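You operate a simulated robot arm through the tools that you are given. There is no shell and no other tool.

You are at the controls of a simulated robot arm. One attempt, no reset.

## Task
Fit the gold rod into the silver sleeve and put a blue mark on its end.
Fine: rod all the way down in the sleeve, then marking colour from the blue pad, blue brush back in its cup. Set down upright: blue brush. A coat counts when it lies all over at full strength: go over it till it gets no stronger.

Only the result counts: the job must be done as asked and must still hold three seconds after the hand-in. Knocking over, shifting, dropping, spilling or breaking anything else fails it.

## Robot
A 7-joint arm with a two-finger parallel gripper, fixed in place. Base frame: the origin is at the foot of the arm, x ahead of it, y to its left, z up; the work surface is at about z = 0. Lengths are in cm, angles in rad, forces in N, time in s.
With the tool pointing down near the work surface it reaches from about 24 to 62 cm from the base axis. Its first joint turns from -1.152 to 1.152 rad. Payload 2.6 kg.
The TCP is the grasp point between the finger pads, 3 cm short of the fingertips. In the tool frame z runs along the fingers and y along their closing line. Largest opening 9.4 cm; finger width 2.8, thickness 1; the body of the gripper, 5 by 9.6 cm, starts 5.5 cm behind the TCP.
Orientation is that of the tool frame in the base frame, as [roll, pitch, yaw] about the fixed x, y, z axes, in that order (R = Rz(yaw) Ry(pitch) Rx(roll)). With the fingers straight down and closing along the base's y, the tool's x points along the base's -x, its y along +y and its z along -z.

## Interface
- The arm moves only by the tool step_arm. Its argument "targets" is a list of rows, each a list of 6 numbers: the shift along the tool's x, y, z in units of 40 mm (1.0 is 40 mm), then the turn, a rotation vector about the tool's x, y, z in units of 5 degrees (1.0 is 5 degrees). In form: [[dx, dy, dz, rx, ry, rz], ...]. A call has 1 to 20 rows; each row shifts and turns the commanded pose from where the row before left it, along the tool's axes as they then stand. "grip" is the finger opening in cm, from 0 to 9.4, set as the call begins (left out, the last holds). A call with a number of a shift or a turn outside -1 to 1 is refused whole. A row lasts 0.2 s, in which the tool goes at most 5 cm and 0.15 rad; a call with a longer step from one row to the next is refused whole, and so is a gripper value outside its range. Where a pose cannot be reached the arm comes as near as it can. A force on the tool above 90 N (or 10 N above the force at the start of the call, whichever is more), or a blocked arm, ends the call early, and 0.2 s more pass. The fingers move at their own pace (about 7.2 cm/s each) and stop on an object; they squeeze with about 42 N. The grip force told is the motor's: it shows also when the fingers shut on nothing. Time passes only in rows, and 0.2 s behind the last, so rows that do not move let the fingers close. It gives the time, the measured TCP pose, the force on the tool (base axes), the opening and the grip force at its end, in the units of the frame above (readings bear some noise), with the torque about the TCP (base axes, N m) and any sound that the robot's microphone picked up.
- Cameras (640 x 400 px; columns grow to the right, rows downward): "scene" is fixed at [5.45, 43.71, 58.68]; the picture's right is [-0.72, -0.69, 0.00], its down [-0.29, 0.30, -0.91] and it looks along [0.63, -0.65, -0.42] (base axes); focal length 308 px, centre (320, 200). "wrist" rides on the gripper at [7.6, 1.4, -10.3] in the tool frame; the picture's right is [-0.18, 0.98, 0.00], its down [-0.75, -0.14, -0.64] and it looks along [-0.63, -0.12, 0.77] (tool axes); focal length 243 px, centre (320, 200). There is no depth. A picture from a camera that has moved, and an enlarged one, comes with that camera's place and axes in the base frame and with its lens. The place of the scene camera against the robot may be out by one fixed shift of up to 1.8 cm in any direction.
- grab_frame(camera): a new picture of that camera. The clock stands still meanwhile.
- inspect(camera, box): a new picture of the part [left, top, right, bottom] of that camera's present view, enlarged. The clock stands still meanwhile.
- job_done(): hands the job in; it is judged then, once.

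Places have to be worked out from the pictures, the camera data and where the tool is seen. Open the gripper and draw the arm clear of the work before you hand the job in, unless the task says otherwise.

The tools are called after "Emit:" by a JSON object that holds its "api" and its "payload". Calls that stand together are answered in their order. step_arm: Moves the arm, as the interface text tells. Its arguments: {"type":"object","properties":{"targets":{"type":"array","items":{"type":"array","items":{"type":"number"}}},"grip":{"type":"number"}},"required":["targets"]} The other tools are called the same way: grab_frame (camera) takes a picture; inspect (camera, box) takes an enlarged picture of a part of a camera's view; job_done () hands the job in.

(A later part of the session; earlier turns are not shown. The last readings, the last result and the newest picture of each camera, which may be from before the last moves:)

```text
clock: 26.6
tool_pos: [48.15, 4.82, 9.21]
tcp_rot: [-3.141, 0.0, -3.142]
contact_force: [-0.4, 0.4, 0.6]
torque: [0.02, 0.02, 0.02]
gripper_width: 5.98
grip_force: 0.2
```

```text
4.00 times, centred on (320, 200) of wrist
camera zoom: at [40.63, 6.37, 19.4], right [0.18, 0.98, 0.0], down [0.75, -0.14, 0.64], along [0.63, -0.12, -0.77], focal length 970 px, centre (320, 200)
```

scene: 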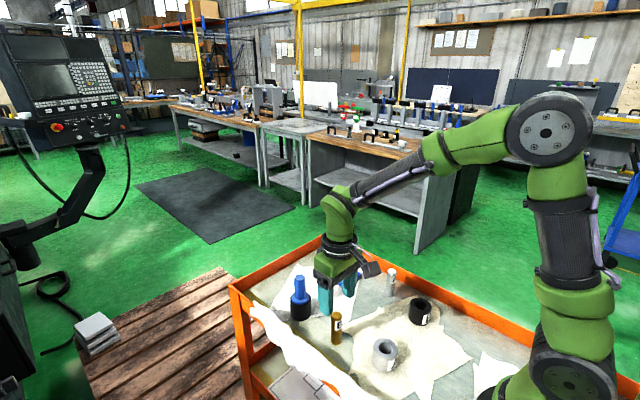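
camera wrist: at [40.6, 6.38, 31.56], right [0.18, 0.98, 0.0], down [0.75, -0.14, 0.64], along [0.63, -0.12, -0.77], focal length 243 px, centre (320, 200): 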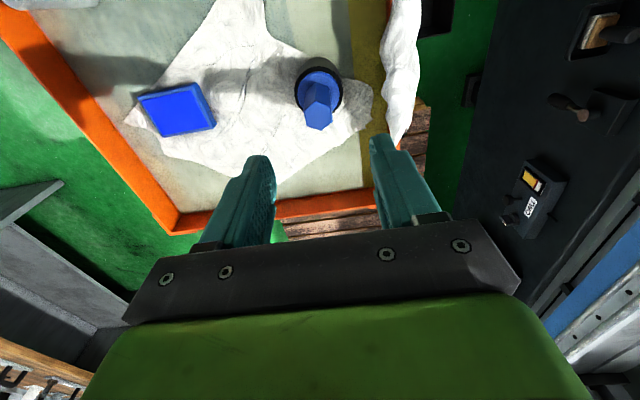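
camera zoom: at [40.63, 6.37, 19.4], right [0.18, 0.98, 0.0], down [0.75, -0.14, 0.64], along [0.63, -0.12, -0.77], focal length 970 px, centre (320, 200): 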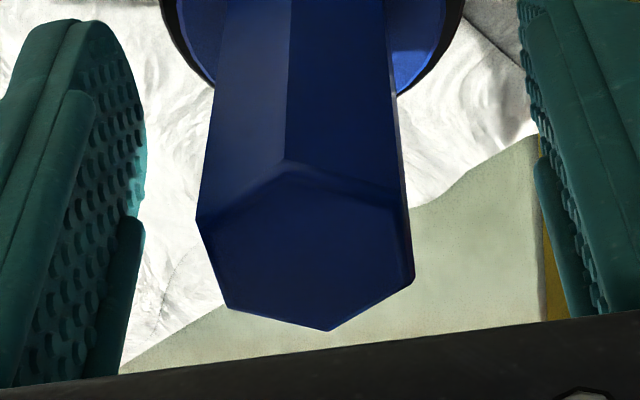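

The handle is now about 1.3 mm to the −y side. I'll make a small correction, then close the fingers on the flats.

Emit:
{"api": "step_arm", "payload": {"targets": [[-0.025, -0.022, 0, 0, 0, 0], [0, 0, 0.05, 0, 0, 0], [0, 0, 0, 0, 0, 0]]}}

Emit:
{"api": "inspect", "payload": {"camera": "wrist", "box": [240, 150, 400, 250]}}

```text
clock: 27.4
tool_pos: [48.34, 4.9, 8.99]
tcp_rot: [3.141, 0.0, 3.141]
contact_force: [-0.2, -0.6, 0.1]
torque: [-0.02, -0.02, 0.03]
gripper_width: 6.02
grip_force: 0.1
```

```text
4.00 times, centred on (320, 200) of wrist
camera zoom: at [40.72, 6.3, 19.16], right [0.18, 0.98, 0.0], down [0.75, -0.14, 0.64], along [0.63, -0.12, -0.77], focal length 970 px, centre (320, 200)
```

zoom: 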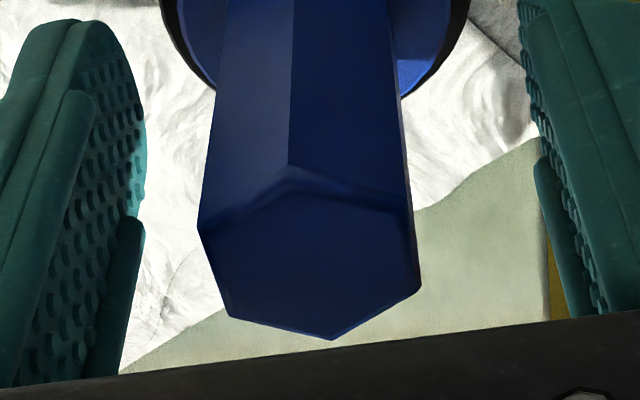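

It is now within about 1 mm of centre. Closing the fingers.

Emit:
{"api": "step_arm", "payload": {"targets": [[0, -0.012, 0, 0, 0, 0], [0, 0, 0, 0, 0, 0], [0, 0, 0, 0, 0, 0], [0, 0, 0, 0, 0, 0], [0, 0, 0, 0, 0, 0]], "grip": 0}}

Emit:
{"api": "inspect", "payload": {"camera": "wrist", "box": [240, 120, 400, 220]}}

Emit:
{"api": "inspect", "payload": {"camera": "scene", "box": [250, 250, 380, 330]}}

```text
clock: 28.6
tool_pos: [48.32, 5.02, 8.99]
tcp_rot: [3.141, -0.002, -3.142]
contact_force: [-0.2, 0.3, -0.2]
torque: [-0.01, 0.0, -0.03]
gripper_width: 2.32
grip_force: 41.4
```

```text
4.00 times, centred on (320, 170) of wrist
camera zoom: at [40.7, 6.3, 19.14], right [0.18, 0.98, 0.0], down [0.75, -0.14, 0.64], along [0.63, -0.12, -0.77], focal length 970 px, centre (320, 320)
```

zoom: 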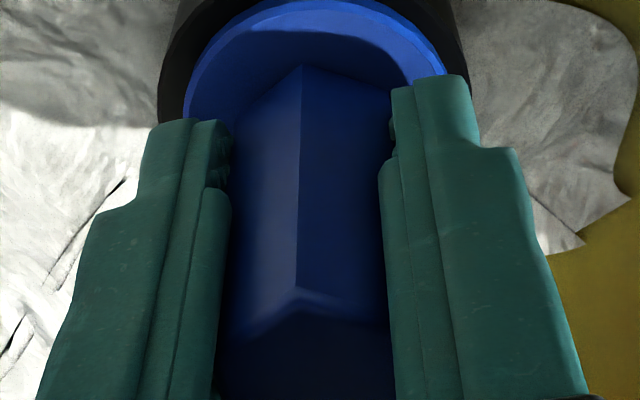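

```text
4.92 times, centred on (315, 290) of scene
camera zoom: at [5.45, 43.71, 58.68], right [-0.72, -0.69, 0.0], down [-0.29, 0.3, -0.91], along [0.63, -0.65, -0.42], focal length 1515 px, centre (345, -243)
```

zoom: 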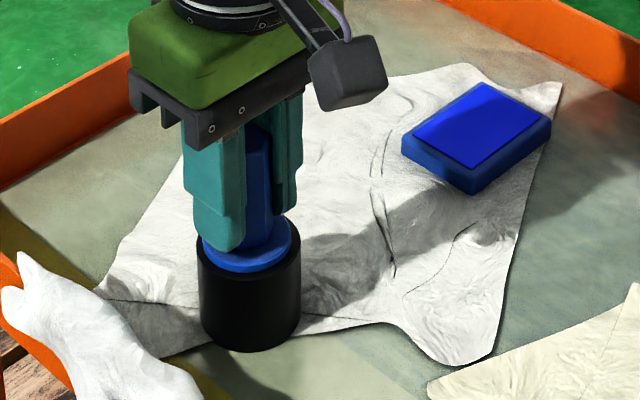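

The brush is held at 2.32 across its flats, with the TCP at about (48.3, 4.95, 9.0) for when it goes back. I'll lift straight up slowly and look at it.

Emit:
{"api": "step_arm", "payload": {"targets": [[0, 0, -0.15, 0, 0, 0], [0, 0, -0.3, 0, 0, 0], [0, 0, -0.4, 0, 0, 0], [0, 0, -0.5, 0, 0, 0], [0, 0, -0.4, 0, 0, 0], [0, 0, -0.25, 0, 0, 0], [0, 0, 0, 0, 0, 0]]}}

Emit:
{"api": "inspect", "payload": {"camera": "scene", "box": [250, 220, 410, 320]}}

Emit:
{"api": "grab_frame", "payload": {"camera": "wrist"}}

```text
clock: 30.2
tool_pos: [48.3, 4.77, 17.08]
tcp_rot: [3.142, 0.002, -3.141]
contact_force: [0.0, 0.4, -0.9]
torque: [-0.02, 0.01, 0.0]
gripper_width: 2.33
grip_force: 42.2
```

```text
4.00 times, centred on (330, 270) of scene
camera zoom: at [5.45, 43.71, 58.68], right [-0.72, -0.69, 0.0], down [-0.29, 0.3, -0.91], along [0.63, -0.65, -0.42], focal length 1231 px, centre (280, -80)
```

zoom: 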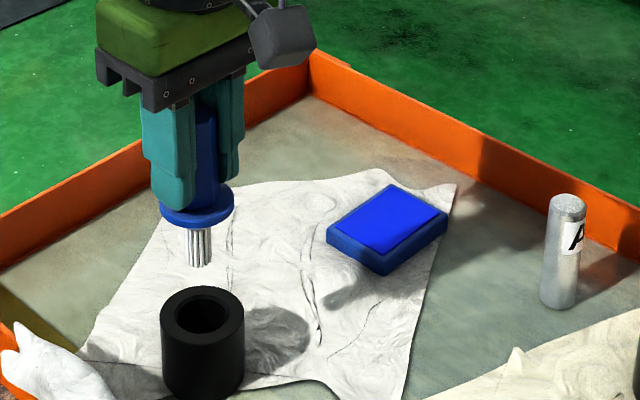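

```text
taken
camera wrist: at [40.78, 6.24, 27.22], right [0.18, 0.98, 0.0], down [0.75, -0.14, 0.64], along [0.63, -0.12, -0.77], focal length 243 px, centre (320, 200)
```

wrist: 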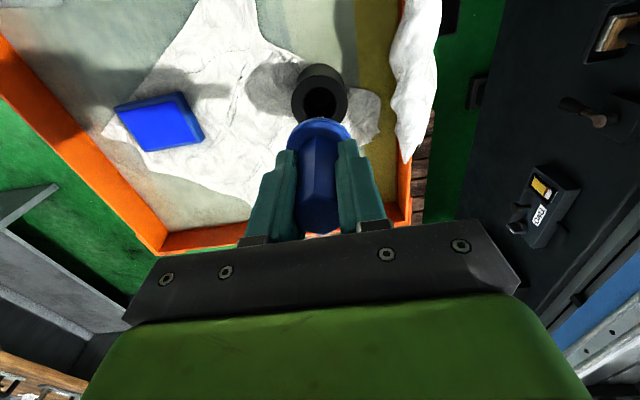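

The brush is free of the cup and has white bristles under the flange. I'll zoom in to measure the bristles, and measure the pad for the dip.

Emit:
{"api": "inspect", "payload": {"camera": "scene", "box": [276, 250, 340, 290]}}

Emit:
{"api": "inspect", "payload": {"camera": "scene", "box": [320, 255, 384, 295]}}

Emit:
{"api": "inspect", "payload": {"camera": "wrist", "box": [90, 60, 250, 160]}}

```text
10.00 times, centred on (308, 270) of scene
camera zoom: at [5.45, 43.71, 58.68], right [-0.72, -0.69, 0.0], down [-0.29, 0.3, -0.91], along [0.63, -0.65, -0.42], focal length 3077 px, centre (440, -500)
```

zoom: 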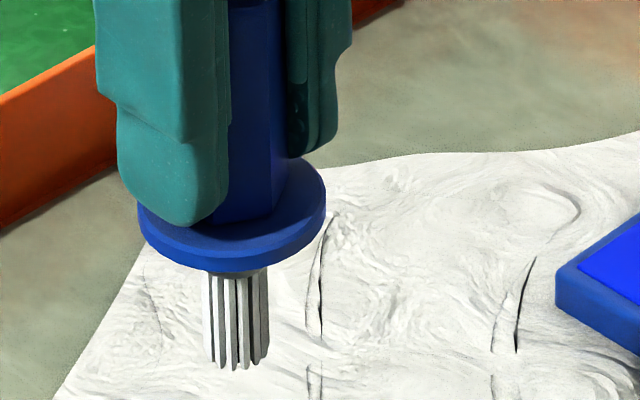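

```text
10.00 times, centred on (352, 275) of scene
camera zoom: at [5.45, 43.71, 58.68], right [-0.72, -0.69, 0.0], down [-0.29, 0.3, -0.91], along [0.63, -0.65, -0.42], focal length 3077 px, centre (0, -550)
```

zoom: 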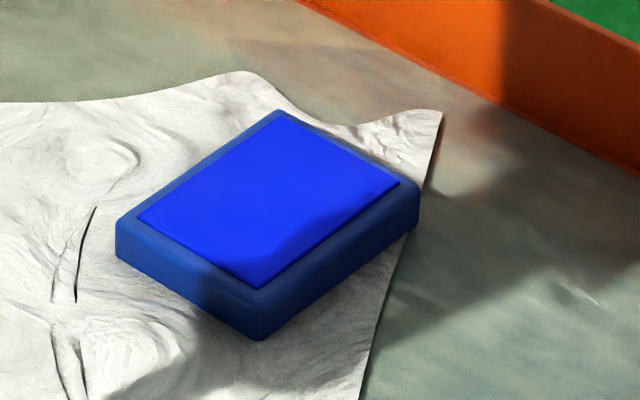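

```text
4.00 times, centred on (170, 110) of wrist
camera zoom: at [40.78, 6.24, 27.22], right [0.18, 0.98, 0.0], down [0.75, -0.14, 0.64], along [0.63, -0.12, -0.77], focal length 970 px, centre (920, 560)
```

zoom: 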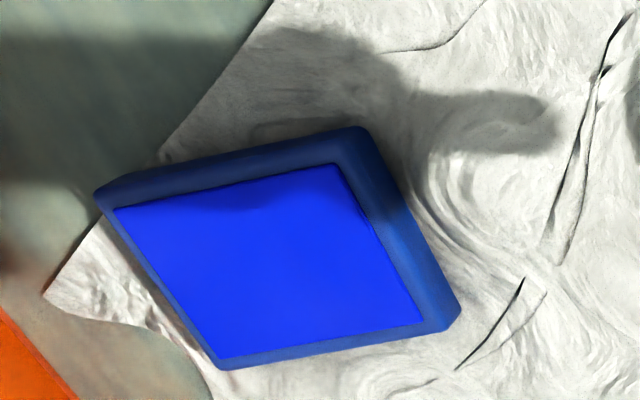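

The bristles are about 1.55 across and end roughly 7.9 below the TCP. The blue pad centre is about (48.3, -13.2) with its surface near z = 1.6. I'll carry the brush over the pad.

Emit:
{"api": "step_arm", "payload": {"targets": [[0, -0.4, 0, 0, 0, 0], [0, -0.7, 0, 0, 0, 0], [0, -0.8, 0, 0, 0, 0], [0, -0.8, 0, 0, 0, 0], [0, -0.8, 0, 0, 0, 0], [0, -0.6, 0, 0, 0, 0], [0, -0.4, 0, 0, 0, 0], [0, 0, 0, 0, 0, 0]]}}

Emit:
{"api": "grab_frame", "payload": {"camera": "wrist"}}

Emit:
{"api": "inspect", "payload": {"camera": "scene", "box": [300, 220, 428, 300]}}

```text
clock: 32.0
tool_pos: [48.31, -13.17, 16.9]
tcp_rot: [3.141, 0.0, 3.141]
contact_force: [0.6, 0.5, -0.7]
torque: [-0.01, -0.01, 0.02]
gripper_width: 2.34
grip_force: 42.1
```

```text
taken
camera wrist: at [40.7, -11.78, 27.17], right [0.18, 0.98, 0.0], down [0.75, -0.14, 0.64], along [0.63, -0.12, -0.77], focal length 243 px, centre (320, 200)
```

wrist: 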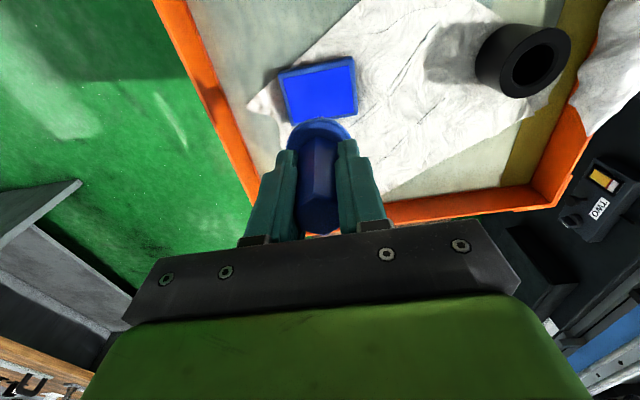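

```text
5.00 times, centred on (364, 260) of scene
camera zoom: at [5.45, 43.71, 58.68], right [-0.72, -0.69, 0.0], down [-0.29, 0.3, -0.91], along [0.63, -0.65, -0.42], focal length 1538 px, centre (100, -100)
```

zoom: 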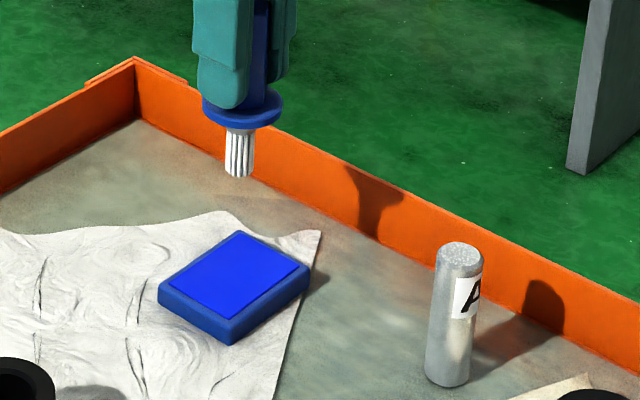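

I'll zoom to verify that the pad lies beneath the brush before lowering.

Emit:
{"api": "inspect", "payload": {"camera": "wrist", "box": [240, 40, 400, 140]}}

```text
4.00 times, centred on (320, 90) of wrist
camera zoom: at [40.7, -11.78, 27.17], right [0.18, 0.98, 0.0], down [0.75, -0.14, 0.64], along [0.63, -0.12, -0.77], focal length 970 px, centre (320, 640)
```

zoom: 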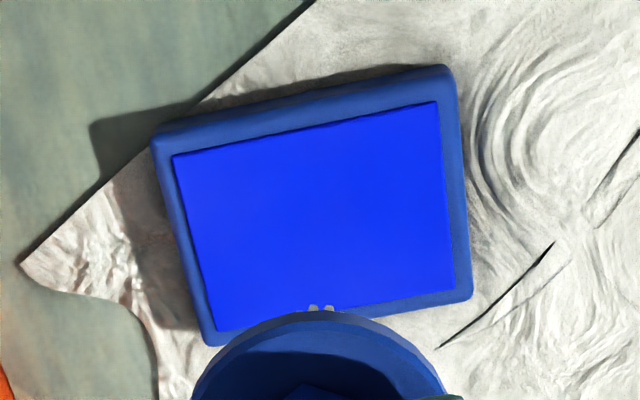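

The tool is centred over the pad. I'll lower 6.4 cm and check the gap.

Emit:
{"api": "step_arm", "payload": {"targets": [[0, 0, 0.4, 0, 0, 0], [0, 0, 0.5, 0, 0, 0], [0, 0, 0.4, 0, 0, 0], [0, 0, 0.3, 0, 0, 0], [0, 0, 0, 0, 0, 0]]}}

Emit:
{"api": "inspect", "payload": {"camera": "scene", "box": [310, 240, 390, 290]}}

```text
clock: 33.2
tool_pos: [48.18, -13.26, 10.46]
tcp_rot: [-3.141, 0.001, -3.141]
contact_force: [0.3, 0.1, -0.9]
torque: [-0.05, 0.01, 0.0]
gripper_width: 2.32
grip_force: 41.9
```

```text
8.00 times, centred on (350, 265) of scene
camera zoom: at [5.45, 43.71, 58.68], right [-0.72, -0.69, 0.0], down [-0.29, 0.3, -0.91], along [0.63, -0.65, -0.42], focal length 2462 px, centre (80, -320)
```

zoom: 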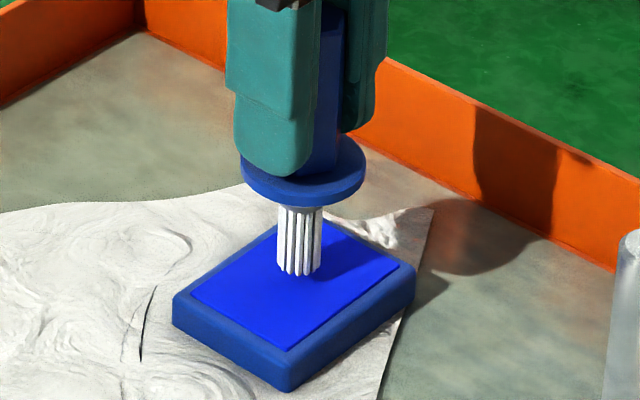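

The bristles are about 0.75 cm above the pad. I'll lower in small steps until I feel contact.

Emit:
{"api": "step_arm", "payload": {"targets": [[0, 0, 0.1, 0, 0, 0], [0, 0, 0.05, 0, 0, 0], [0, 0, 0, 0, 0, 0]]}}

Emit:
{"api": "step_arm", "payload": {"targets": [[0, 0, 0.025, 0, 0, 0], [0, 0, 0, 0, 0, 0]]}}

Emit:
{"api": "inspect", "payload": {"camera": "scene", "box": [310, 240, 390, 290]}}

```text
clock: 34.0
tool_pos: [48.11, -13.1, 9.93]
tcp_rot: [3.142, -0.001, -3.14]
contact_force: [-0.4, 0.1, 0.1]
torque: [0.01, 0.01, 0.01]
gripper_width: 2.32
grip_force: 41.6
```

```text
clock: 34.6
tool_pos: [48.33, -13.22, 9.88]
tcp_rot: [3.141, 0.0, -3.141]
contact_force: [-0.4, 0.4, -0.4]
torque: [0.02, 0.01, 0.02]
gripper_width: 2.34
grip_force: 42.0
```

```text
8.00 times, centred on (350, 265) of scene
camera zoom: at [5.45, 43.71, 58.68], right [-0.72, -0.69, 0.0], down [-0.29, 0.3, -0.91], along [0.63, -0.65, -0.42], focal length 2462 px, centre (80, -320)
```

zoom: 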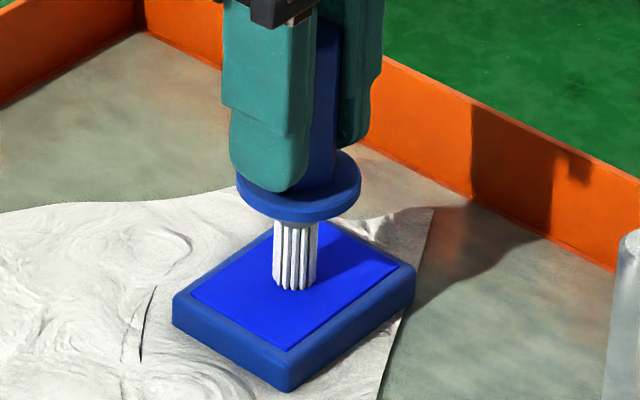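

It is nearly touching. I'll continue in 1 mm steps.

Emit:
{"api": "step_arm", "payload": {"targets": [[0, 0, 0.025, 0, 0, 0], [0, 0, 0, 0, 0, 0]]}}

Emit:
{"api": "step_arm", "payload": {"targets": [[0, 0, 0.025, 0, 0, 0], [0, 0, 0, 0, 0, 0]]}}

Emit:
{"api": "inspect", "payload": {"camera": "scene", "box": [310, 240, 390, 290]}}

```text
clock: 35.2
tool_pos: [48.33, -13.2, 9.61]
tcp_rot: [3.141, 0.001, 3.141]
contact_force: [0.0, -0.7, -0.4]
torque: [0.03, -0.02, 0.04]
gripper_width: 2.33
grip_force: 42.0
```

```text
clock: 35.8
tool_pos: [48.39, -13.19, 9.72]
tcp_rot: [3.142, 0.001, -3.141]
contact_force: [-3.3, 0.8, 9.5]
torque: [0.04, 0.26, 0.01]
gripper_width: 2.37
grip_force: 42.3
```

```text
8.00 times, centred on (350, 265) of scene
camera zoom: at [5.44, 43.71, 58.68], right [-0.72, -0.69, 0.0], down [-0.29, 0.3, -0.91], along [0.63, -0.65, -0.42], focal length 2462 px, centre (80, -320)
```

zoom: 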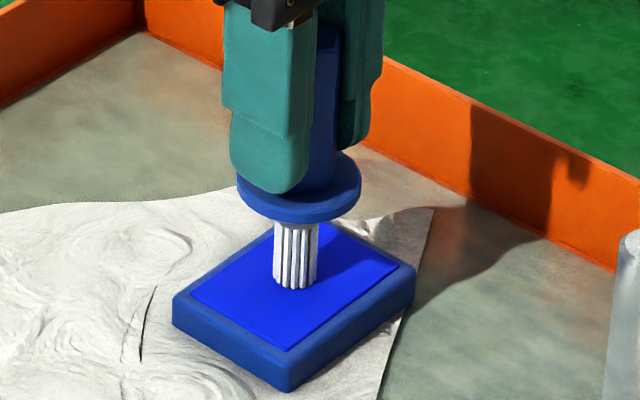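

Contact with the pad at about 9.5 N, TCP about 9.7. I'll hold here for a second, then lift and look at the bristles.

Emit:
{"api": "step_arm", "payload": {"targets": [[0, 0, 0.01, 0, 0, 0], [0, 0, 0, 0, 0, 0], [0, 0, 0, 0, 0, 0], [0, 0, 0, 0, 0, 0], [0, 0, 0, 0, 0, 0], [0, 0, 0, 0, 0, 0]]}}

Emit:
{"api": "step_arm", "payload": {"targets": [[0, 0, -0.1, 0, 0, 0], [0, 0, -0.3, 0, 0, 0], [0, 0, -0.3, 0, 0, 0], [0, 0, 0, 0, 0, 0]]}}

Emit:
{"api": "inspect", "payload": {"camera": "scene", "box": [310, 240, 390, 290]}}

```text
clock: 37.2
tool_pos: [48.37, -13.35, 9.68]
tcp_rot: [-3.139, 0.004, 3.142]
contact_force: [-1.7, -0.6, 22.2]
torque: [-0.07, 0.19, 0.02]
gripper_width: 2.34
grip_force: 42.2
```

```text
clock: 38.2
tool_pos: [48.3, -13.24, 12.36]
tcp_rot: [3.141, 0.002, 3.141]
contact_force: [0.2, 0.2, -0.5]
torque: [-0.01, 0.01, 0.0]
gripper_width: 2.34
grip_force: 42.4
```

```text
8.00 times, centred on (350, 265) of scene
camera zoom: at [5.45, 43.71, 58.68], right [-0.72, -0.69, 0.0], down [-0.29, 0.3, -0.91], along [0.63, -0.65, -0.42], focal length 2462 px, centre (80, -320)
```

zoom: 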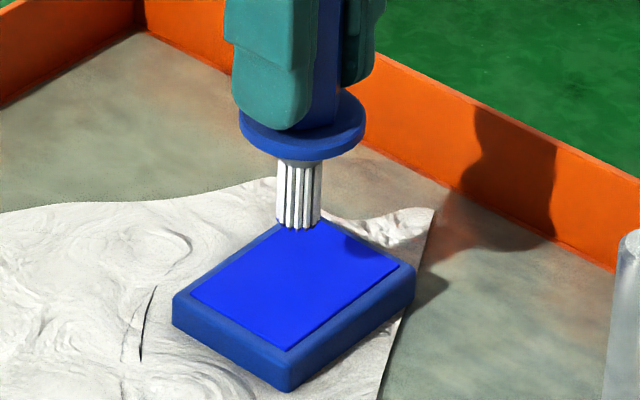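

I'll zoom in on the bristle tip to see whether it took colour.

Emit:
{"api": "inspect", "payload": {"camera": "scene", "box": [338, 256, 362, 271]}}

Emit:
{"api": "inspect", "payload": {"camera": "wrist", "box": [280, 90, 360, 140]}}

```text
16.00 times, centred on (350, 264) of scene
camera zoom: at [5.45, 43.71, 58.68], right [-0.72, -0.69, 0.0], down [-0.29, 0.3, -0.91], along [0.63, -0.65, -0.42], focal length 4923 px, centre (-160, -816)
```

zoom: 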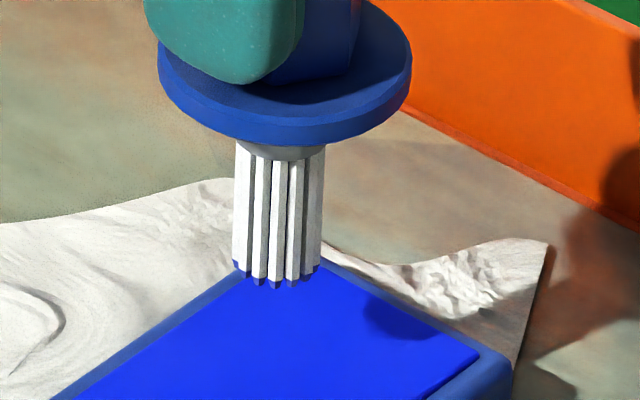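

```text
8.00 times, centred on (320, 115) of wrist
camera zoom: at [40.71, -11.77, 22.6], right [0.18, 0.98, 0.0], down [0.75, -0.14, 0.64], along [0.63, -0.12, -0.77], focal length 1941 px, centre (320, 880)
```

zoom: 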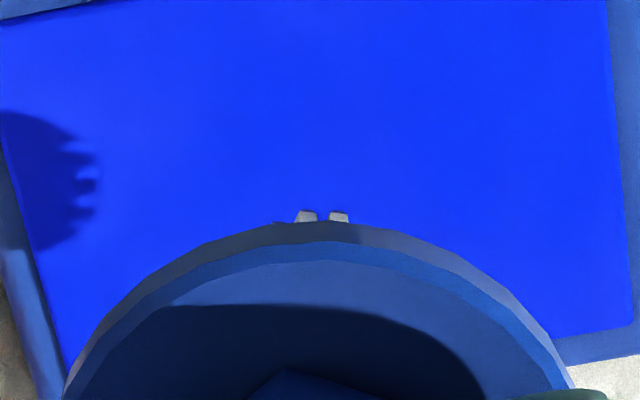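

The bristle tips have turned blue and the pad hasn't moved. I'll raise the brush and carry it above the rod end near (25.6, 2.2).

Emit:
{"api": "step_arm", "payload": {"targets": [[0, 0, -0.6, 0, 0, 0], [0, 0, -0.8, 0, 0, 0], [0, 0, -0.5, 0, 0, 0], [0.5, 0.34, 0, 0, 0, 0], [0.8, 0.54, 0, 0, 0, 0], [0.8, 0.54, 0, 0, 0, 0], [0.8, 0.54, 0, 0, 0, 0], [0.8, 0.54, 0, 0, 0, 0], [0.8, 0.54, 0, 0, 0, 0], [0.7, 0.48, 0, 0, 0, 0], [0.475, 0.33, 0, 0, 0, 0], [0, 0, 0, 0, 0, 0]]}}

Emit:
{"api": "grab_frame", "payload": {"camera": "wrist"}}

Emit:
{"api": "inspect", "payload": {"camera": "scene", "box": [340, 280, 436, 340]}}

```text
clock: 40.8
tool_pos: [25.75, 2.36, 20.05]
tcp_rot: [-3.141, 0.0, 3.141]
contact_force: [-0.3, 0.0, -0.6]
torque: [0.01, 0.01, -0.02]
gripper_width: 2.31
grip_force: 42.2
```

```text
taken
camera wrist: at [18.17, 3.84, 30.33], right [0.18, 0.98, 0.0], down [0.75, -0.14, 0.64], along [0.63, -0.12, -0.77], focal length 243 px, centre (320, 200)
```

wrist: 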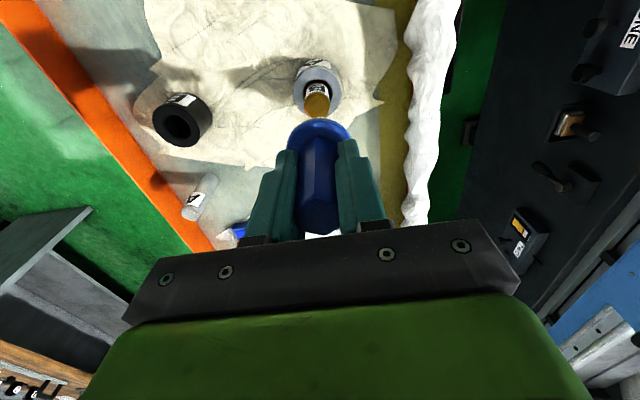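

```text
6.67 times, centred on (388, 310) of scene
camera zoom: at [5.45, 43.71, 58.68], right [-0.72, -0.69, 0.0], down [-0.29, 0.3, -0.91], along [0.63, -0.65, -0.42], focal length 2051 px, centre (-133, -533)
```

zoom: 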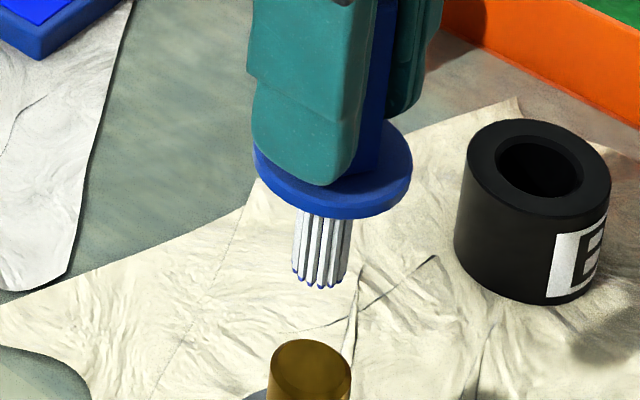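

I'll measure the rod end's position relative to the tool axis from the wrist view.

Emit:
{"api": "inspect", "payload": {"camera": "wrist", "box": [280, 50, 360, 100]}}

Emit:
{"api": "inspect", "payload": {"camera": "wrist", "box": [280, 80, 360, 130]}}

```text
8.00 times, centred on (320, 75) of wrist
camera zoom: at [18.17, 3.84, 30.33], right [0.18, 0.98, 0.0], down [0.75, -0.14, 0.64], along [0.63, -0.12, -0.77], focal length 1941 px, centre (320, 1200)
```

zoom: 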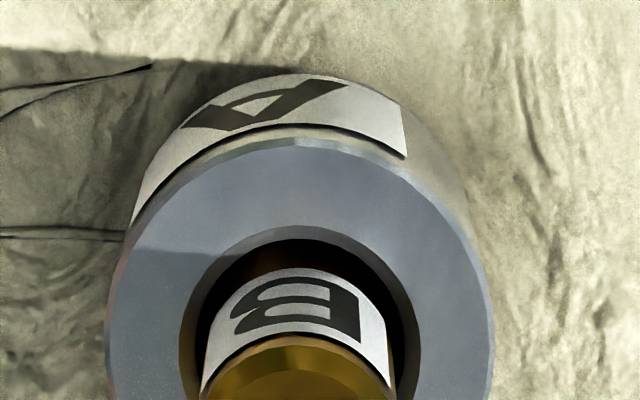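

```text
8.00 times, centred on (320, 105) of wrist
camera zoom: at [18.17, 3.84, 30.33], right [0.18, 0.98, 0.0], down [0.75, -0.14, 0.64], along [0.63, -0.12, -0.77], focal length 1941 px, centre (320, 960)
```

zoom: 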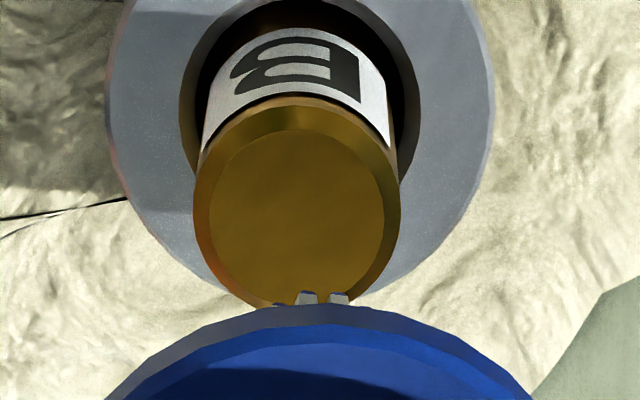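

The rod end is offset (-0.15, -0.24) from the brush axis. I'll centre the brush over it and descend to just above the end.

Emit:
{"api": "step_arm", "payload": {"targets": [[0.036, -0.06, 0, 0, 0, 0], [0, 0, 0.4, 0, 0, 0], [0, 0, 0.4, 0, 0, 0], [0, 0, 0.06, 0, 0, 0], [0, 0, 0, 0, 0, 0]]}}

Emit:
{"api": "inspect", "payload": {"camera": "wrist", "box": [280, 80, 360, 130]}}

Emit:
{"api": "inspect", "payload": {"camera": "scene", "box": [354, 300, 418, 340]}}

```text
clock: 42.0
tool_pos: [25.6, 2.02, 16.62]
tcp_rot: [3.141, 0.001, -3.142]
contact_force: [0.3, 0.0, -0.1]
torque: [0.01, -0.02, -0.02]
gripper_width: 2.32
grip_force: 41.9
```

```text
8.00 times, centred on (320, 105) of wrist
camera zoom: at [17.99, 3.48, 26.87], right [0.18, 0.98, 0.0], down [0.75, -0.14, 0.64], along [0.63, -0.12, -0.77], focal length 1941 px, centre (320, 960)
```

zoom: 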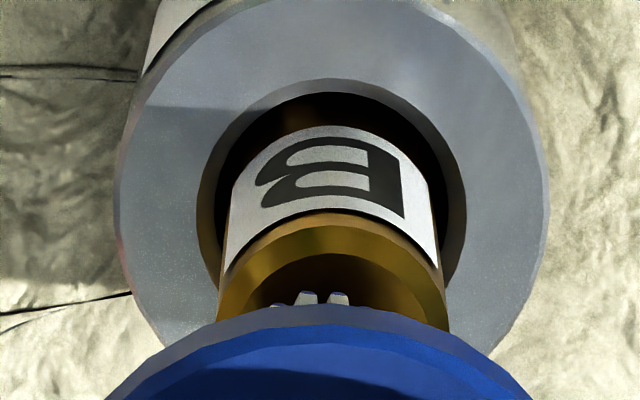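

```text
10.00 times, centred on (386, 320) of scene
camera zoom: at [5.45, 43.71, 58.68], right [-0.72, -0.69, 0.0], down [-0.29, 0.3, -0.91], along [0.63, -0.65, -0.42], focal length 3077 px, centre (-340, -1000)
```

zoom: 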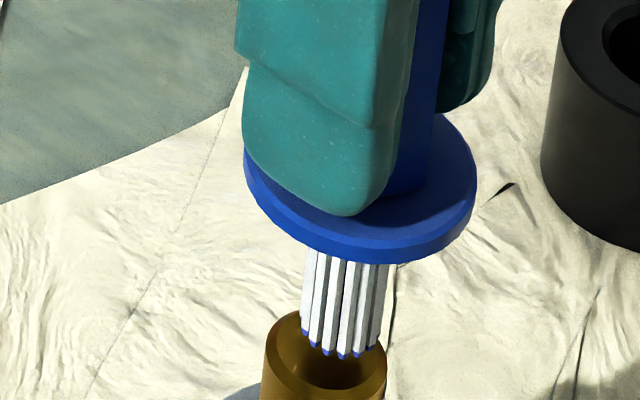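

The bristles look about 0.2–0.3 cm toward −x/−y of the rod end. I'll shift by (+0.15, +0.1) and lower gently to make the first dab.

Emit:
{"api": "step_arm", "payload": {"targets": [[-0.037, 0.022, 0, 0, 0, 0], [0, 0, 0.06, 0, 0, 0], [0, 0, 0, 0, 0, 0]]}}

Emit:
{"api": "inspect", "payload": {"camera": "scene", "box": [354, 300, 418, 340]}}

Emit:
{"api": "inspect", "payload": {"camera": "wrist", "box": [280, 80, 360, 130]}}

```text
clock: 42.8
tool_pos: [25.77, 2.08, 16.45]
tcp_rot: [-3.14, 0.001, -3.14]
contact_force: [-0.6, 0.2, -0.3]
torque: [0.0, -0.02, -0.03]
gripper_width: 2.33
grip_force: 42.2
```

```text
10.00 times, centred on (386, 320) of scene
camera zoom: at [5.45, 43.71, 58.68], right [-0.72, -0.69, 0.0], down [-0.29, 0.3, -0.91], along [0.63, -0.65, -0.42], focal length 3077 px, centre (-340, -1000)
```

zoom: 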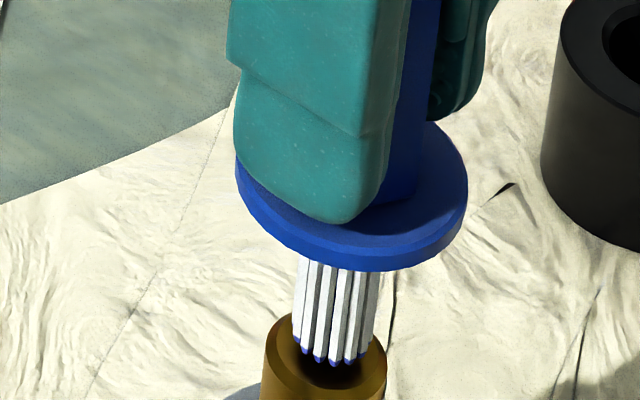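

```text
8.00 times, centred on (320, 105) of wrist
camera zoom: at [18.12, 3.54, 26.62], right [0.18, 0.98, 0.0], down [0.75, -0.14, 0.64], along [0.63, -0.12, -0.77], focal length 1941 px, centre (320, 960)
```

zoom: 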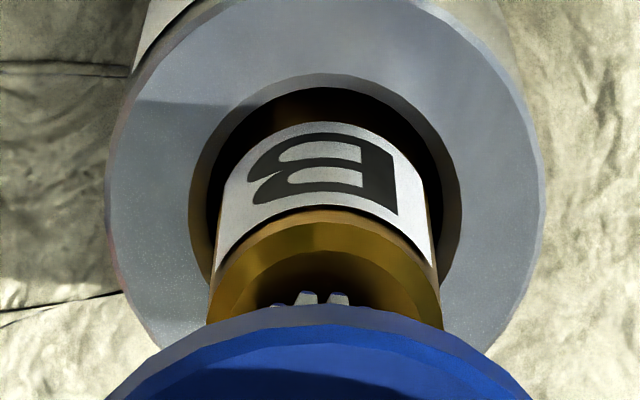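

Alignment is close. I'll lower in 1 mm steps to make the first dab.

Emit:
{"api": "step_arm", "payload": {"targets": [[-0.015, 0, 0.05, 0, 0, 0], [0, 0, 0, 0, 0, 0]]}}

Emit:
{"api": "step_arm", "payload": {"targets": [[0, 0, 0.025, 0, 0, 0], [0, 0, 0, 0, 0, 0]]}}

```text
clock: 43.4
tool_pos: [25.78, 2.09, 16.2]
tcp_rot: [-3.141, -0.001, -3.141]
contact_force: [-0.2, 0.5, -0.3]
torque: [0.0, -0.03, 0.01]
gripper_width: 2.32
grip_force: 42.0
```

```text
clock: 44.0
tool_pos: [25.85, 2.19, 16.01]
tcp_rot: [-3.142, 0.0, -3.141]
contact_force: [-1.3, -0.7, 9.7]
torque: [-0.05, 0.1, 0.01]
gripper_width: 2.34
grip_force: 42.6
```

Contact at about 10 N. I'll press slightly more and hold briefly, then lift and look at the mark.

Emit:
{"api": "step_arm", "payload": {"targets": [[0, 0, 0.012, 0, 0, 0], [0, 0, 0, 0, 0, 0], [0, 0, 0, 0, 0, 0], [0, 0, 0, 0, 0, 0]]}}

Emit:
{"api": "step_arm", "payload": {"targets": [[0, 0, -0.1, 0, 0, 0], [0, 0, -0.4, 0, 0, 0], [0, 0, -0.4, 0, 0, 0], [0, 0, 0, 0, 0, 0]]}}

Emit:
{"api": "inspect", "payload": {"camera": "scene", "box": [354, 300, 418, 340]}}

Emit:
{"api": "inspect", "payload": {"camera": "wrist", "box": [280, 80, 360, 130]}}

```text
clock: 45.0
tool_pos: [25.68, 2.05, 16.05]
tcp_rot: [-3.141, 0.003, -3.141]
contact_force: [-1.8, -0.8, 28.4]
torque: [-0.05, 0.13, 0.02]
gripper_width: 2.33
grip_force: 42.4
```

```text
clock: 46.0
tool_pos: [25.63, 2.04, 19.59]
tcp_rot: [-3.141, 0.0, -3.141]
contact_force: [0.2, -0.3, -0.3]
torque: [0.02, 0.0, 0.0]
gripper_width: 2.31
grip_force: 42.9
```

```text
10.00 times, centred on (386, 320) of scene
camera zoom: at [5.45, 43.71, 58.68], right [-0.72, -0.69, 0.0], down [-0.29, 0.3, -0.91], along [0.63, -0.65, -0.42], focal length 3077 px, centre (-340, -1000)
```

zoom: 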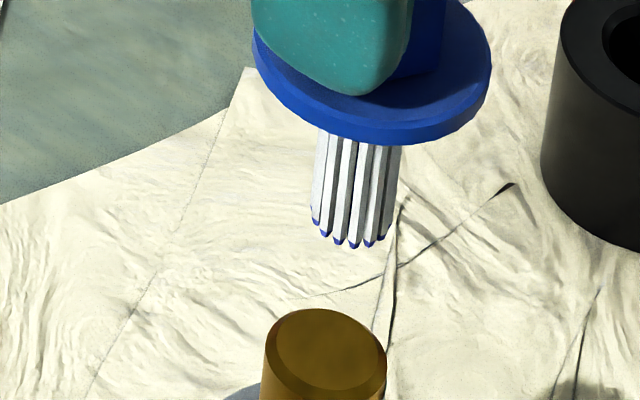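

```text
8.00 times, centred on (320, 105) of wrist
camera zoom: at [18.05, 3.5, 29.78], right [0.18, 0.98, 0.0], down [0.75, -0.14, 0.64], along [0.63, -0.12, -0.77], focal length 1941 px, centre (320, 960)
```

zoom: 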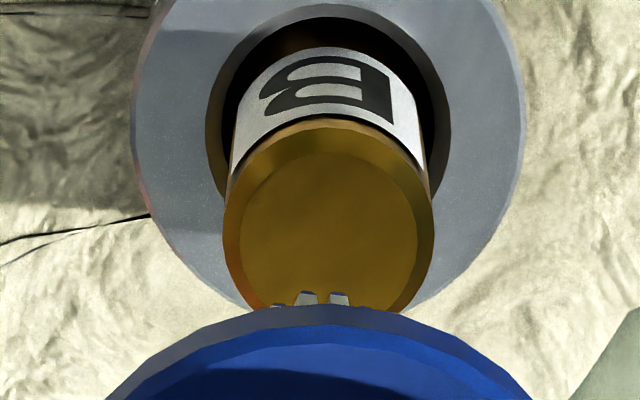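

No mark is obvious yet. I'll zoom closely on the rod end.

Emit:
{"api": "inspect", "payload": {"camera": "scene", "box": [374, 328, 398, 343]}}

Emit:
{"api": "inspect", "payload": {"camera": "wrist", "box": [304, 97, 336, 117]}}

Emit:
{"api": "inspect", "payload": {"camera": "scene", "box": [380, 316, 396, 326]}}

```text
16.00 times, centred on (386, 336) of scene
camera zoom: at [5.45, 43.71, 58.68], right [-0.72, -0.69, 0.0], down [-0.29, 0.3, -0.91], along [0.63, -0.65, -0.42], focal length 4923 px, centre (-736, -1968)
```

zoom: 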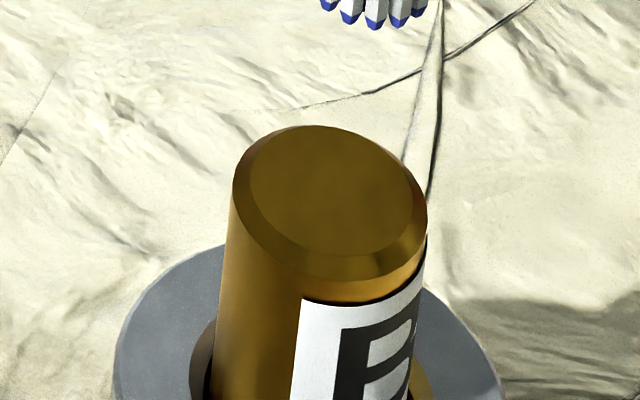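

```text
16.00 times, centred on (320, 107) of wrist
camera zoom: at [18.05, 3.5, 29.78], right [0.18, 0.98, 0.0], down [0.75, -0.14, 0.64], along [0.63, -0.12, -0.77], focal length 3882 px, centre (320, 1688)
```

zoom: 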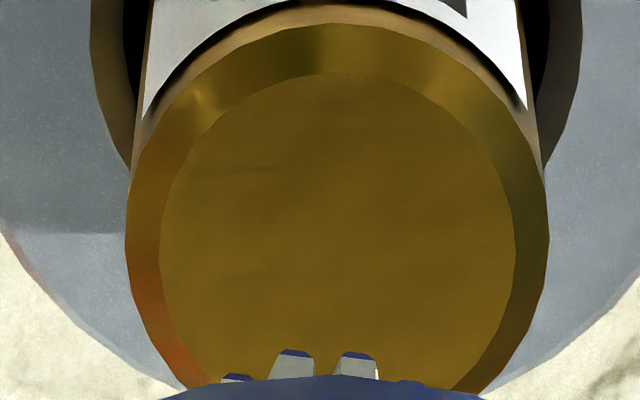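

```text
16.00 times, centred on (388, 321) of scene
camera zoom: at [5.45, 43.71, 58.68], right [-0.72, -0.69, 0.0], down [-0.29, 0.3, -0.91], along [0.63, -0.65, -0.42], focal length 4923 px, centre (-768, -1736)
```

zoom: 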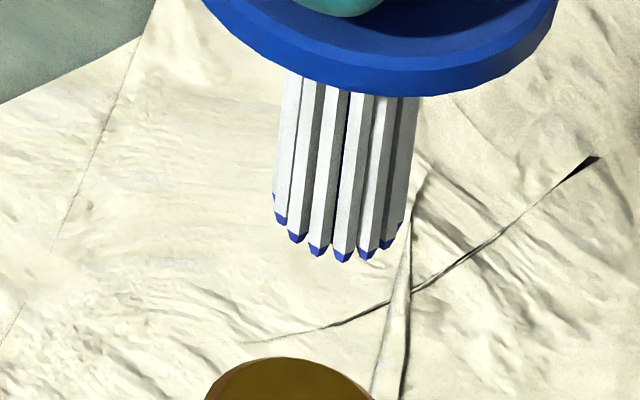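

A pure press leaves no mark, though the bristle tips are clearly blue, so the brush must be wiped over the surface. I'll re-centre, touch at about 10 N and make gentle strokes along x.

Emit:
{"api": "step_arm", "payload": {"targets": [[-0.035, 0.022, 0, 0, 0, 0], [0, 0, 0.4, 0, 0, 0], [0, 0, 0.4, 0, 0, 0], [0, 0, 0.06, 0, 0, 0], [0, 0, 0, 0, 0, 0]]}}

Emit:
{"api": "inspect", "payload": {"camera": "scene", "box": [370, 316, 402, 336]}}

Emit:
{"api": "step_arm", "payload": {"targets": [[0, 0, 0.026, 0, 0, 0], [0, 0, 0, 0, 0, 0]]}}

```text
clock: 47.2
tool_pos: [25.79, 2.13, 16.01]
tcp_rot: [3.141, -0.001, 3.14]
contact_force: [-0.1, -0.1, 1.1]
torque: [-0.01, -0.02, 0.03]
gripper_width: 2.34
grip_force: 42.2
```

```text
16.00 times, centred on (386, 326) of scene
camera zoom: at [5.45, 43.71, 58.68], right [-0.72, -0.69, 0.0], down [-0.29, 0.3, -0.91], along [0.63, -0.65, -0.42], focal length 4923 px, centre (-736, -1816)
```

zoom: 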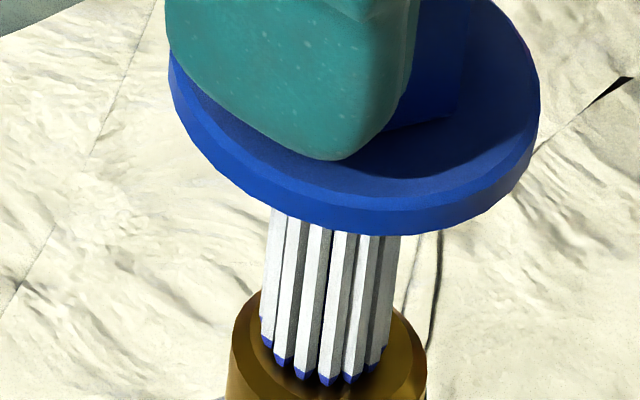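

```text
clock: 47.8
tool_pos: [25.93, 2.08, 16.16]
tcp_rot: [3.141, 0.002, 3.141]
contact_force: [-2.4, 1.1, 18.3]
torque: [0.18, 0.31, 0.04]
gripper_width: 2.33
grip_force: 41.5
```

The brush is centred and pressing at 18 N. I'll ease to about 10 N and make short strokes of ±0.4 cm along x, watching the side force.

Emit:
{"api": "step_arm", "payload": {"targets": [[0, 0, -0.006, 0, 0, 0], [0.05, 0, 0, 0, 0, 0], [0.05, 0, 0, 0, 0, 0], [-0.05, 0, 0, 0, 0, 0], [-0.05, 0, 0, 0, 0, 0], [-0.05, 0, 0, 0, 0, 0], [-0.05, 0, 0, 0, 0, 0], [0.05, 0, 0, 0, 0, 0], [0.05, 0, 0, 0, 0, 0]]}}

Emit:
{"api": "inspect", "payload": {"camera": "scene", "box": [370, 316, 418, 346]}}

```text
clock: 49.8
tool_pos: [25.87, 2.08, 16.06]
tcp_rot: [-3.14, 0.0, 3.141]
contact_force: [-1.7, 0.3, 13.9]
torque: [0.06, 0.08, 0.01]
gripper_width: 2.36
grip_force: 42.1
```

```text
13.33 times, centred on (394, 331) of scene
camera zoom: at [5.45, 43.71, 58.68], right [-0.72, -0.69, 0.0], down [-0.29, 0.3, -0.91], along [0.63, -0.65, -0.42], focal length 4103 px, centre (-667, -1547)
```

zoom: 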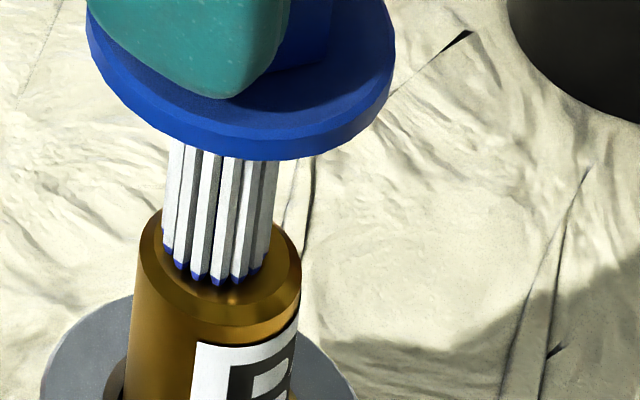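

No blue is visible around the tips yet. I'll lift and look closely at the rod end.

Emit:
{"api": "step_arm", "payload": {"targets": [[0, 0, -0.1, 0, 0, 0], [0, 0, -0.4, 0, 0, 0], [0, 0, -0.4, 0, 0, 0], [0, 0, 0, 0, 0, 0]]}}

Emit:
{"api": "inspect", "payload": {"camera": "scene", "box": [374, 328, 398, 343]}}

Emit:
{"api": "inspect", "payload": {"camera": "wrist", "box": [304, 97, 336, 117]}}

```text
clock: 50.8
tool_pos: [25.87, 2.05, 19.57]
tcp_rot: [-3.14, 0.001, 3.141]
contact_force: [0.0, 0.4, -0.3]
torque: [0.01, -0.02, 0.0]
gripper_width: 2.32
grip_force: 42.3
```

```text
16.00 times, centred on (386, 336) of scene
camera zoom: at [5.45, 43.71, 58.68], right [-0.72, -0.69, 0.0], down [-0.29, 0.3, -0.91], along [0.63, -0.65, -0.42], focal length 4923 px, centre (-736, -1968)
```

zoom: 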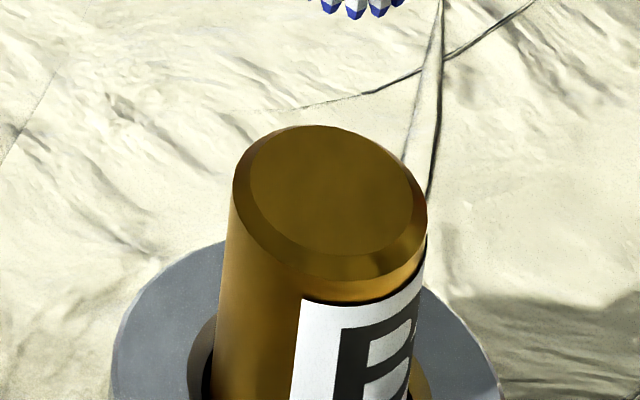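

```text
16.00 times, centred on (320, 107) of wrist
camera zoom: at [18.28, 3.59, 29.85], right [0.18, 0.98, 0.0], down [0.75, -0.14, 0.64], along [0.63, -0.12, -0.77], focal length 3882 px, centre (320, 1688)
```

zoom: 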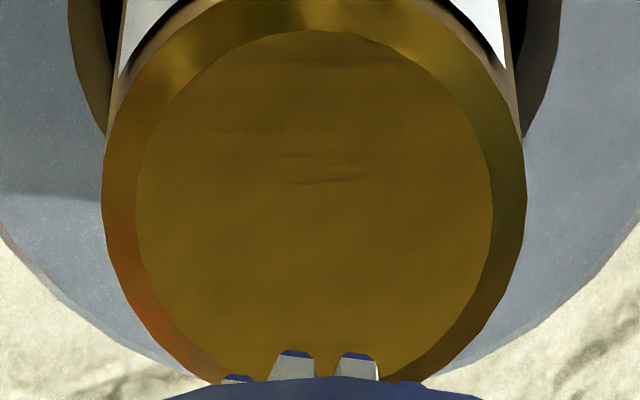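

Still no visible mark; the rod may simply have followed the brush within its play. I'll try longer strokes of ±0.7 cm with light pressure and look again.

Emit:
{"api": "step_arm", "payload": {"targets": [[0.01, 0, 0.4, 0, 0, 0], [0, 0, 0.4, 0, 0, 0], [0, 0, 0.095, 0, 0, 0], [0, 0, 0, 0, 0, 0]]}}

```text
clock: 51.8
tool_pos: [25.76, 2.04, 16.08]
tcp_rot: [3.142, 0.001, 3.141]
contact_force: [-1.7, -0.1, 5.6]
torque: [-0.07, 0.08, 0.01]
gripper_width: 2.34
grip_force: 41.6
```

Contact is at 5.6 N. I'll stroke along x and then y with longer amplitude.

Emit:
{"api": "step_arm", "payload": {"targets": [[0, 0, 0.006, 0, 0, 0], [0.08, 0, 0, 0, 0, 0], [0.08, 0, 0, 0, 0, 0], [-0.08, 0, 0, 0, 0, 0], [-0.08, 0, 0, 0, 0, 0], [-0.08, 0, 0, 0, 0, 0], [-0.08, 0, 0, 0, 0, 0], [0.08, 0, 0, 0, 0, 0], [0.08, 0, 0, 0, 0, 0], [0, 0.08, 0, 0, 0, 0], [0, 0.08, 0, 0, 0, 0], [0, -0.08, 0, 0, 0, 0], [0, -0.08, 0, 0, 0, 0], [0, -0.08, 0, 0, 0, 0], [0, -0.08, 0, 0, 0, 0], [0, 0.08, 0, 0, 0, 0], [0, 0.08, 0, 0, 0, 0]]}}

Emit:
{"api": "inspect", "payload": {"camera": "scene", "box": [370, 316, 418, 346]}}

```text
clock: 55.4
tool_pos: [25.77, 2.07, 16.07]
tcp_rot: [-3.141, -0.001, 3.141]
contact_force: [1.4, -0.7, 12.8]
torque: [-0.06, -0.12, 0.01]
gripper_width: 2.33
grip_force: 42.0
```

```text
13.33 times, centred on (394, 331) of scene
camera zoom: at [5.45, 43.71, 58.68], right [-0.72, -0.69, 0.0], down [-0.29, 0.3, -0.91], along [0.63, -0.65, -0.42], focal length 4103 px, centre (-667, -1547)
```

zoom: 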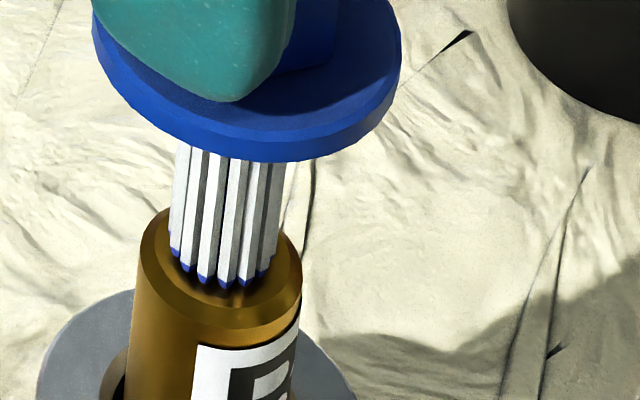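

I'll lift and check both the rod end and the bristle tips.

Emit:
{"api": "step_arm", "payload": {"targets": [[0, 0, -0.1, 0, 0, 0], [0, 0, -0.4, 0, 0, 0], [0, 0, -0.4, 0, 0, 0], [0, 0, 0, 0, 0, 0]]}}

Emit:
{"api": "inspect", "payload": {"camera": "scene", "box": [374, 328, 398, 343]}}

Emit:
{"api": "inspect", "payload": {"camera": "scene", "box": [380, 316, 396, 326]}}

Emit:
{"api": "inspect", "payload": {"camera": "wrist", "box": [304, 97, 336, 117]}}

```text
clock: 56.4
tool_pos: [25.72, 2.13, 19.7]
tcp_rot: [3.141, 0.0, -3.141]
contact_force: [-0.3, 0.5, -1.0]
torque: [-0.04, -0.03, -0.01]
gripper_width: 2.33
grip_force: 42.2
```

```text
16.00 times, centred on (386, 336) of scene
camera zoom: at [5.45, 43.71, 58.68], right [-0.72, -0.69, 0.0], down [-0.29, 0.3, -0.91], along [0.63, -0.65, -0.42], focal length 4923 px, centre (-736, -1968)
```

zoom: 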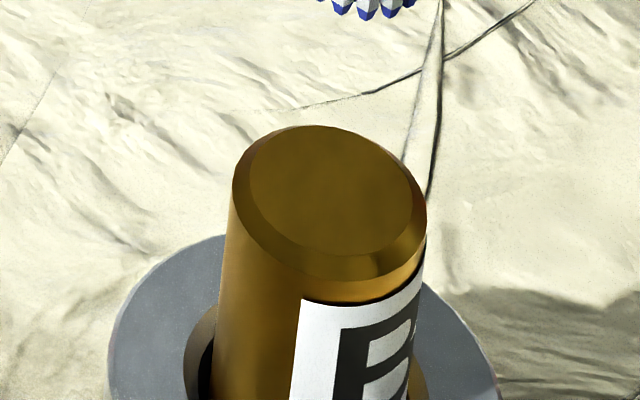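

```text
16.00 times, centred on (388, 321) of scene
camera zoom: at [5.45, 43.71, 58.68], right [-0.72, -0.69, 0.0], down [-0.29, 0.3, -0.91], along [0.63, -0.65, -0.42], focal length 4923 px, centre (-768, -1736)
```

zoom: 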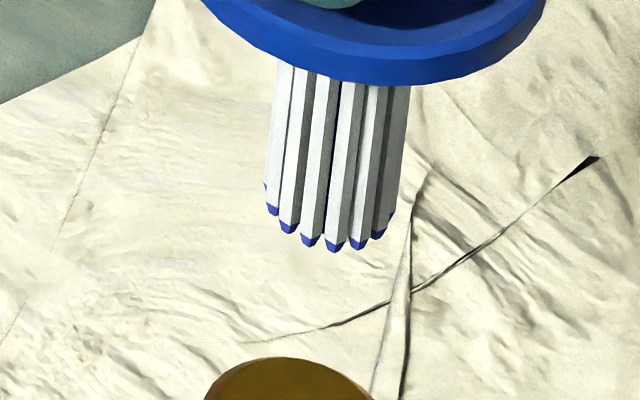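

```text
16.00 times, centred on (320, 107) of wrist
camera zoom: at [18.16, 3.57, 29.87], right [0.18, 0.98, 0.0], down [0.75, -0.14, 0.64], along [0.63, -0.12, -0.77], focal length 3882 px, centre (320, 1688)
```

zoom: 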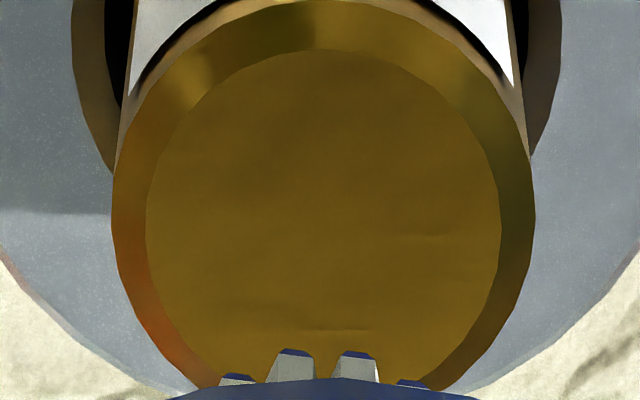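

There is still no colour on the rod, and the bristle tips haven't lost any. I'll test whether firmer pressure with a longer hold transfers colour, at about 35–40 N on the seated rod.

Emit:
{"api": "step_arm", "payload": {"targets": [[0, 0, 0.4, 0, 0, 0], [0, 0, 0.4, 0, 0, 0], [0, 0, 0.1, 0, 0, 0], [0, 0, 0.01, 0, 0, 0], [0, 0, 0, 0, 0, 0]]}}

```text
clock: 57.6
tool_pos: [25.9, 2.25, 16.1]
tcp_rot: [-3.141, 0.001, 3.141]
contact_force: [-0.2, -0.5, 1.8]
torque: [-0.07, 0.03, 0.02]
gripper_width: 2.34
grip_force: 42.4
```

Contact is just starting at 1.8 N. I'll press about 1 mm further and hold.

Emit:
{"api": "step_arm", "payload": {"targets": [[0, 0, 0.025, 0, 0, 0], [0, 0, 0, 0, 0, 0], [0, 0, 0, 0, 0, 0], [0, 0, 0, 0, 0, 0], [0, 0, 0, 0, 0, 0], [0, 0, 0, 0, 0, 0]]}}

Emit:
{"api": "inspect", "payload": {"camera": "scene", "box": [370, 316, 402, 336]}}

```text
clock: 59.0
tool_pos: [25.83, 2.08, 16.09]
tcp_rot: [-3.14, 0.005, 3.141]
contact_force: [-2.0, -1.5, 35.1]
torque: [-0.17, 0.26, -0.01]
gripper_width: 2.3
grip_force: 42.4
```

```text
16.00 times, centred on (386, 326) of scene
camera zoom: at [5.44, 43.71, 58.69], right [-0.72, -0.69, 0.0], down [-0.29, 0.3, -0.91], along [0.63, -0.65, -0.42], focal length 4923 px, centre (-736, -1816)
```

zoom: 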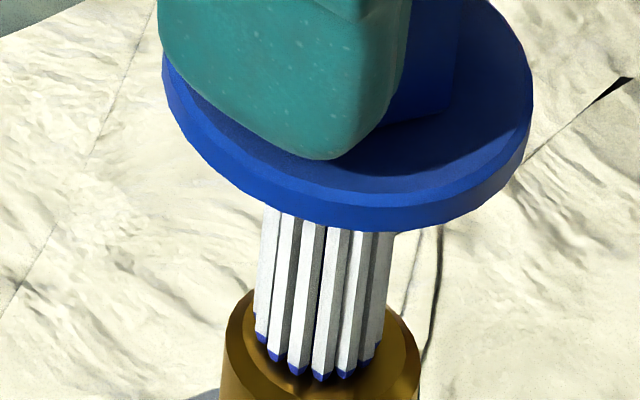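

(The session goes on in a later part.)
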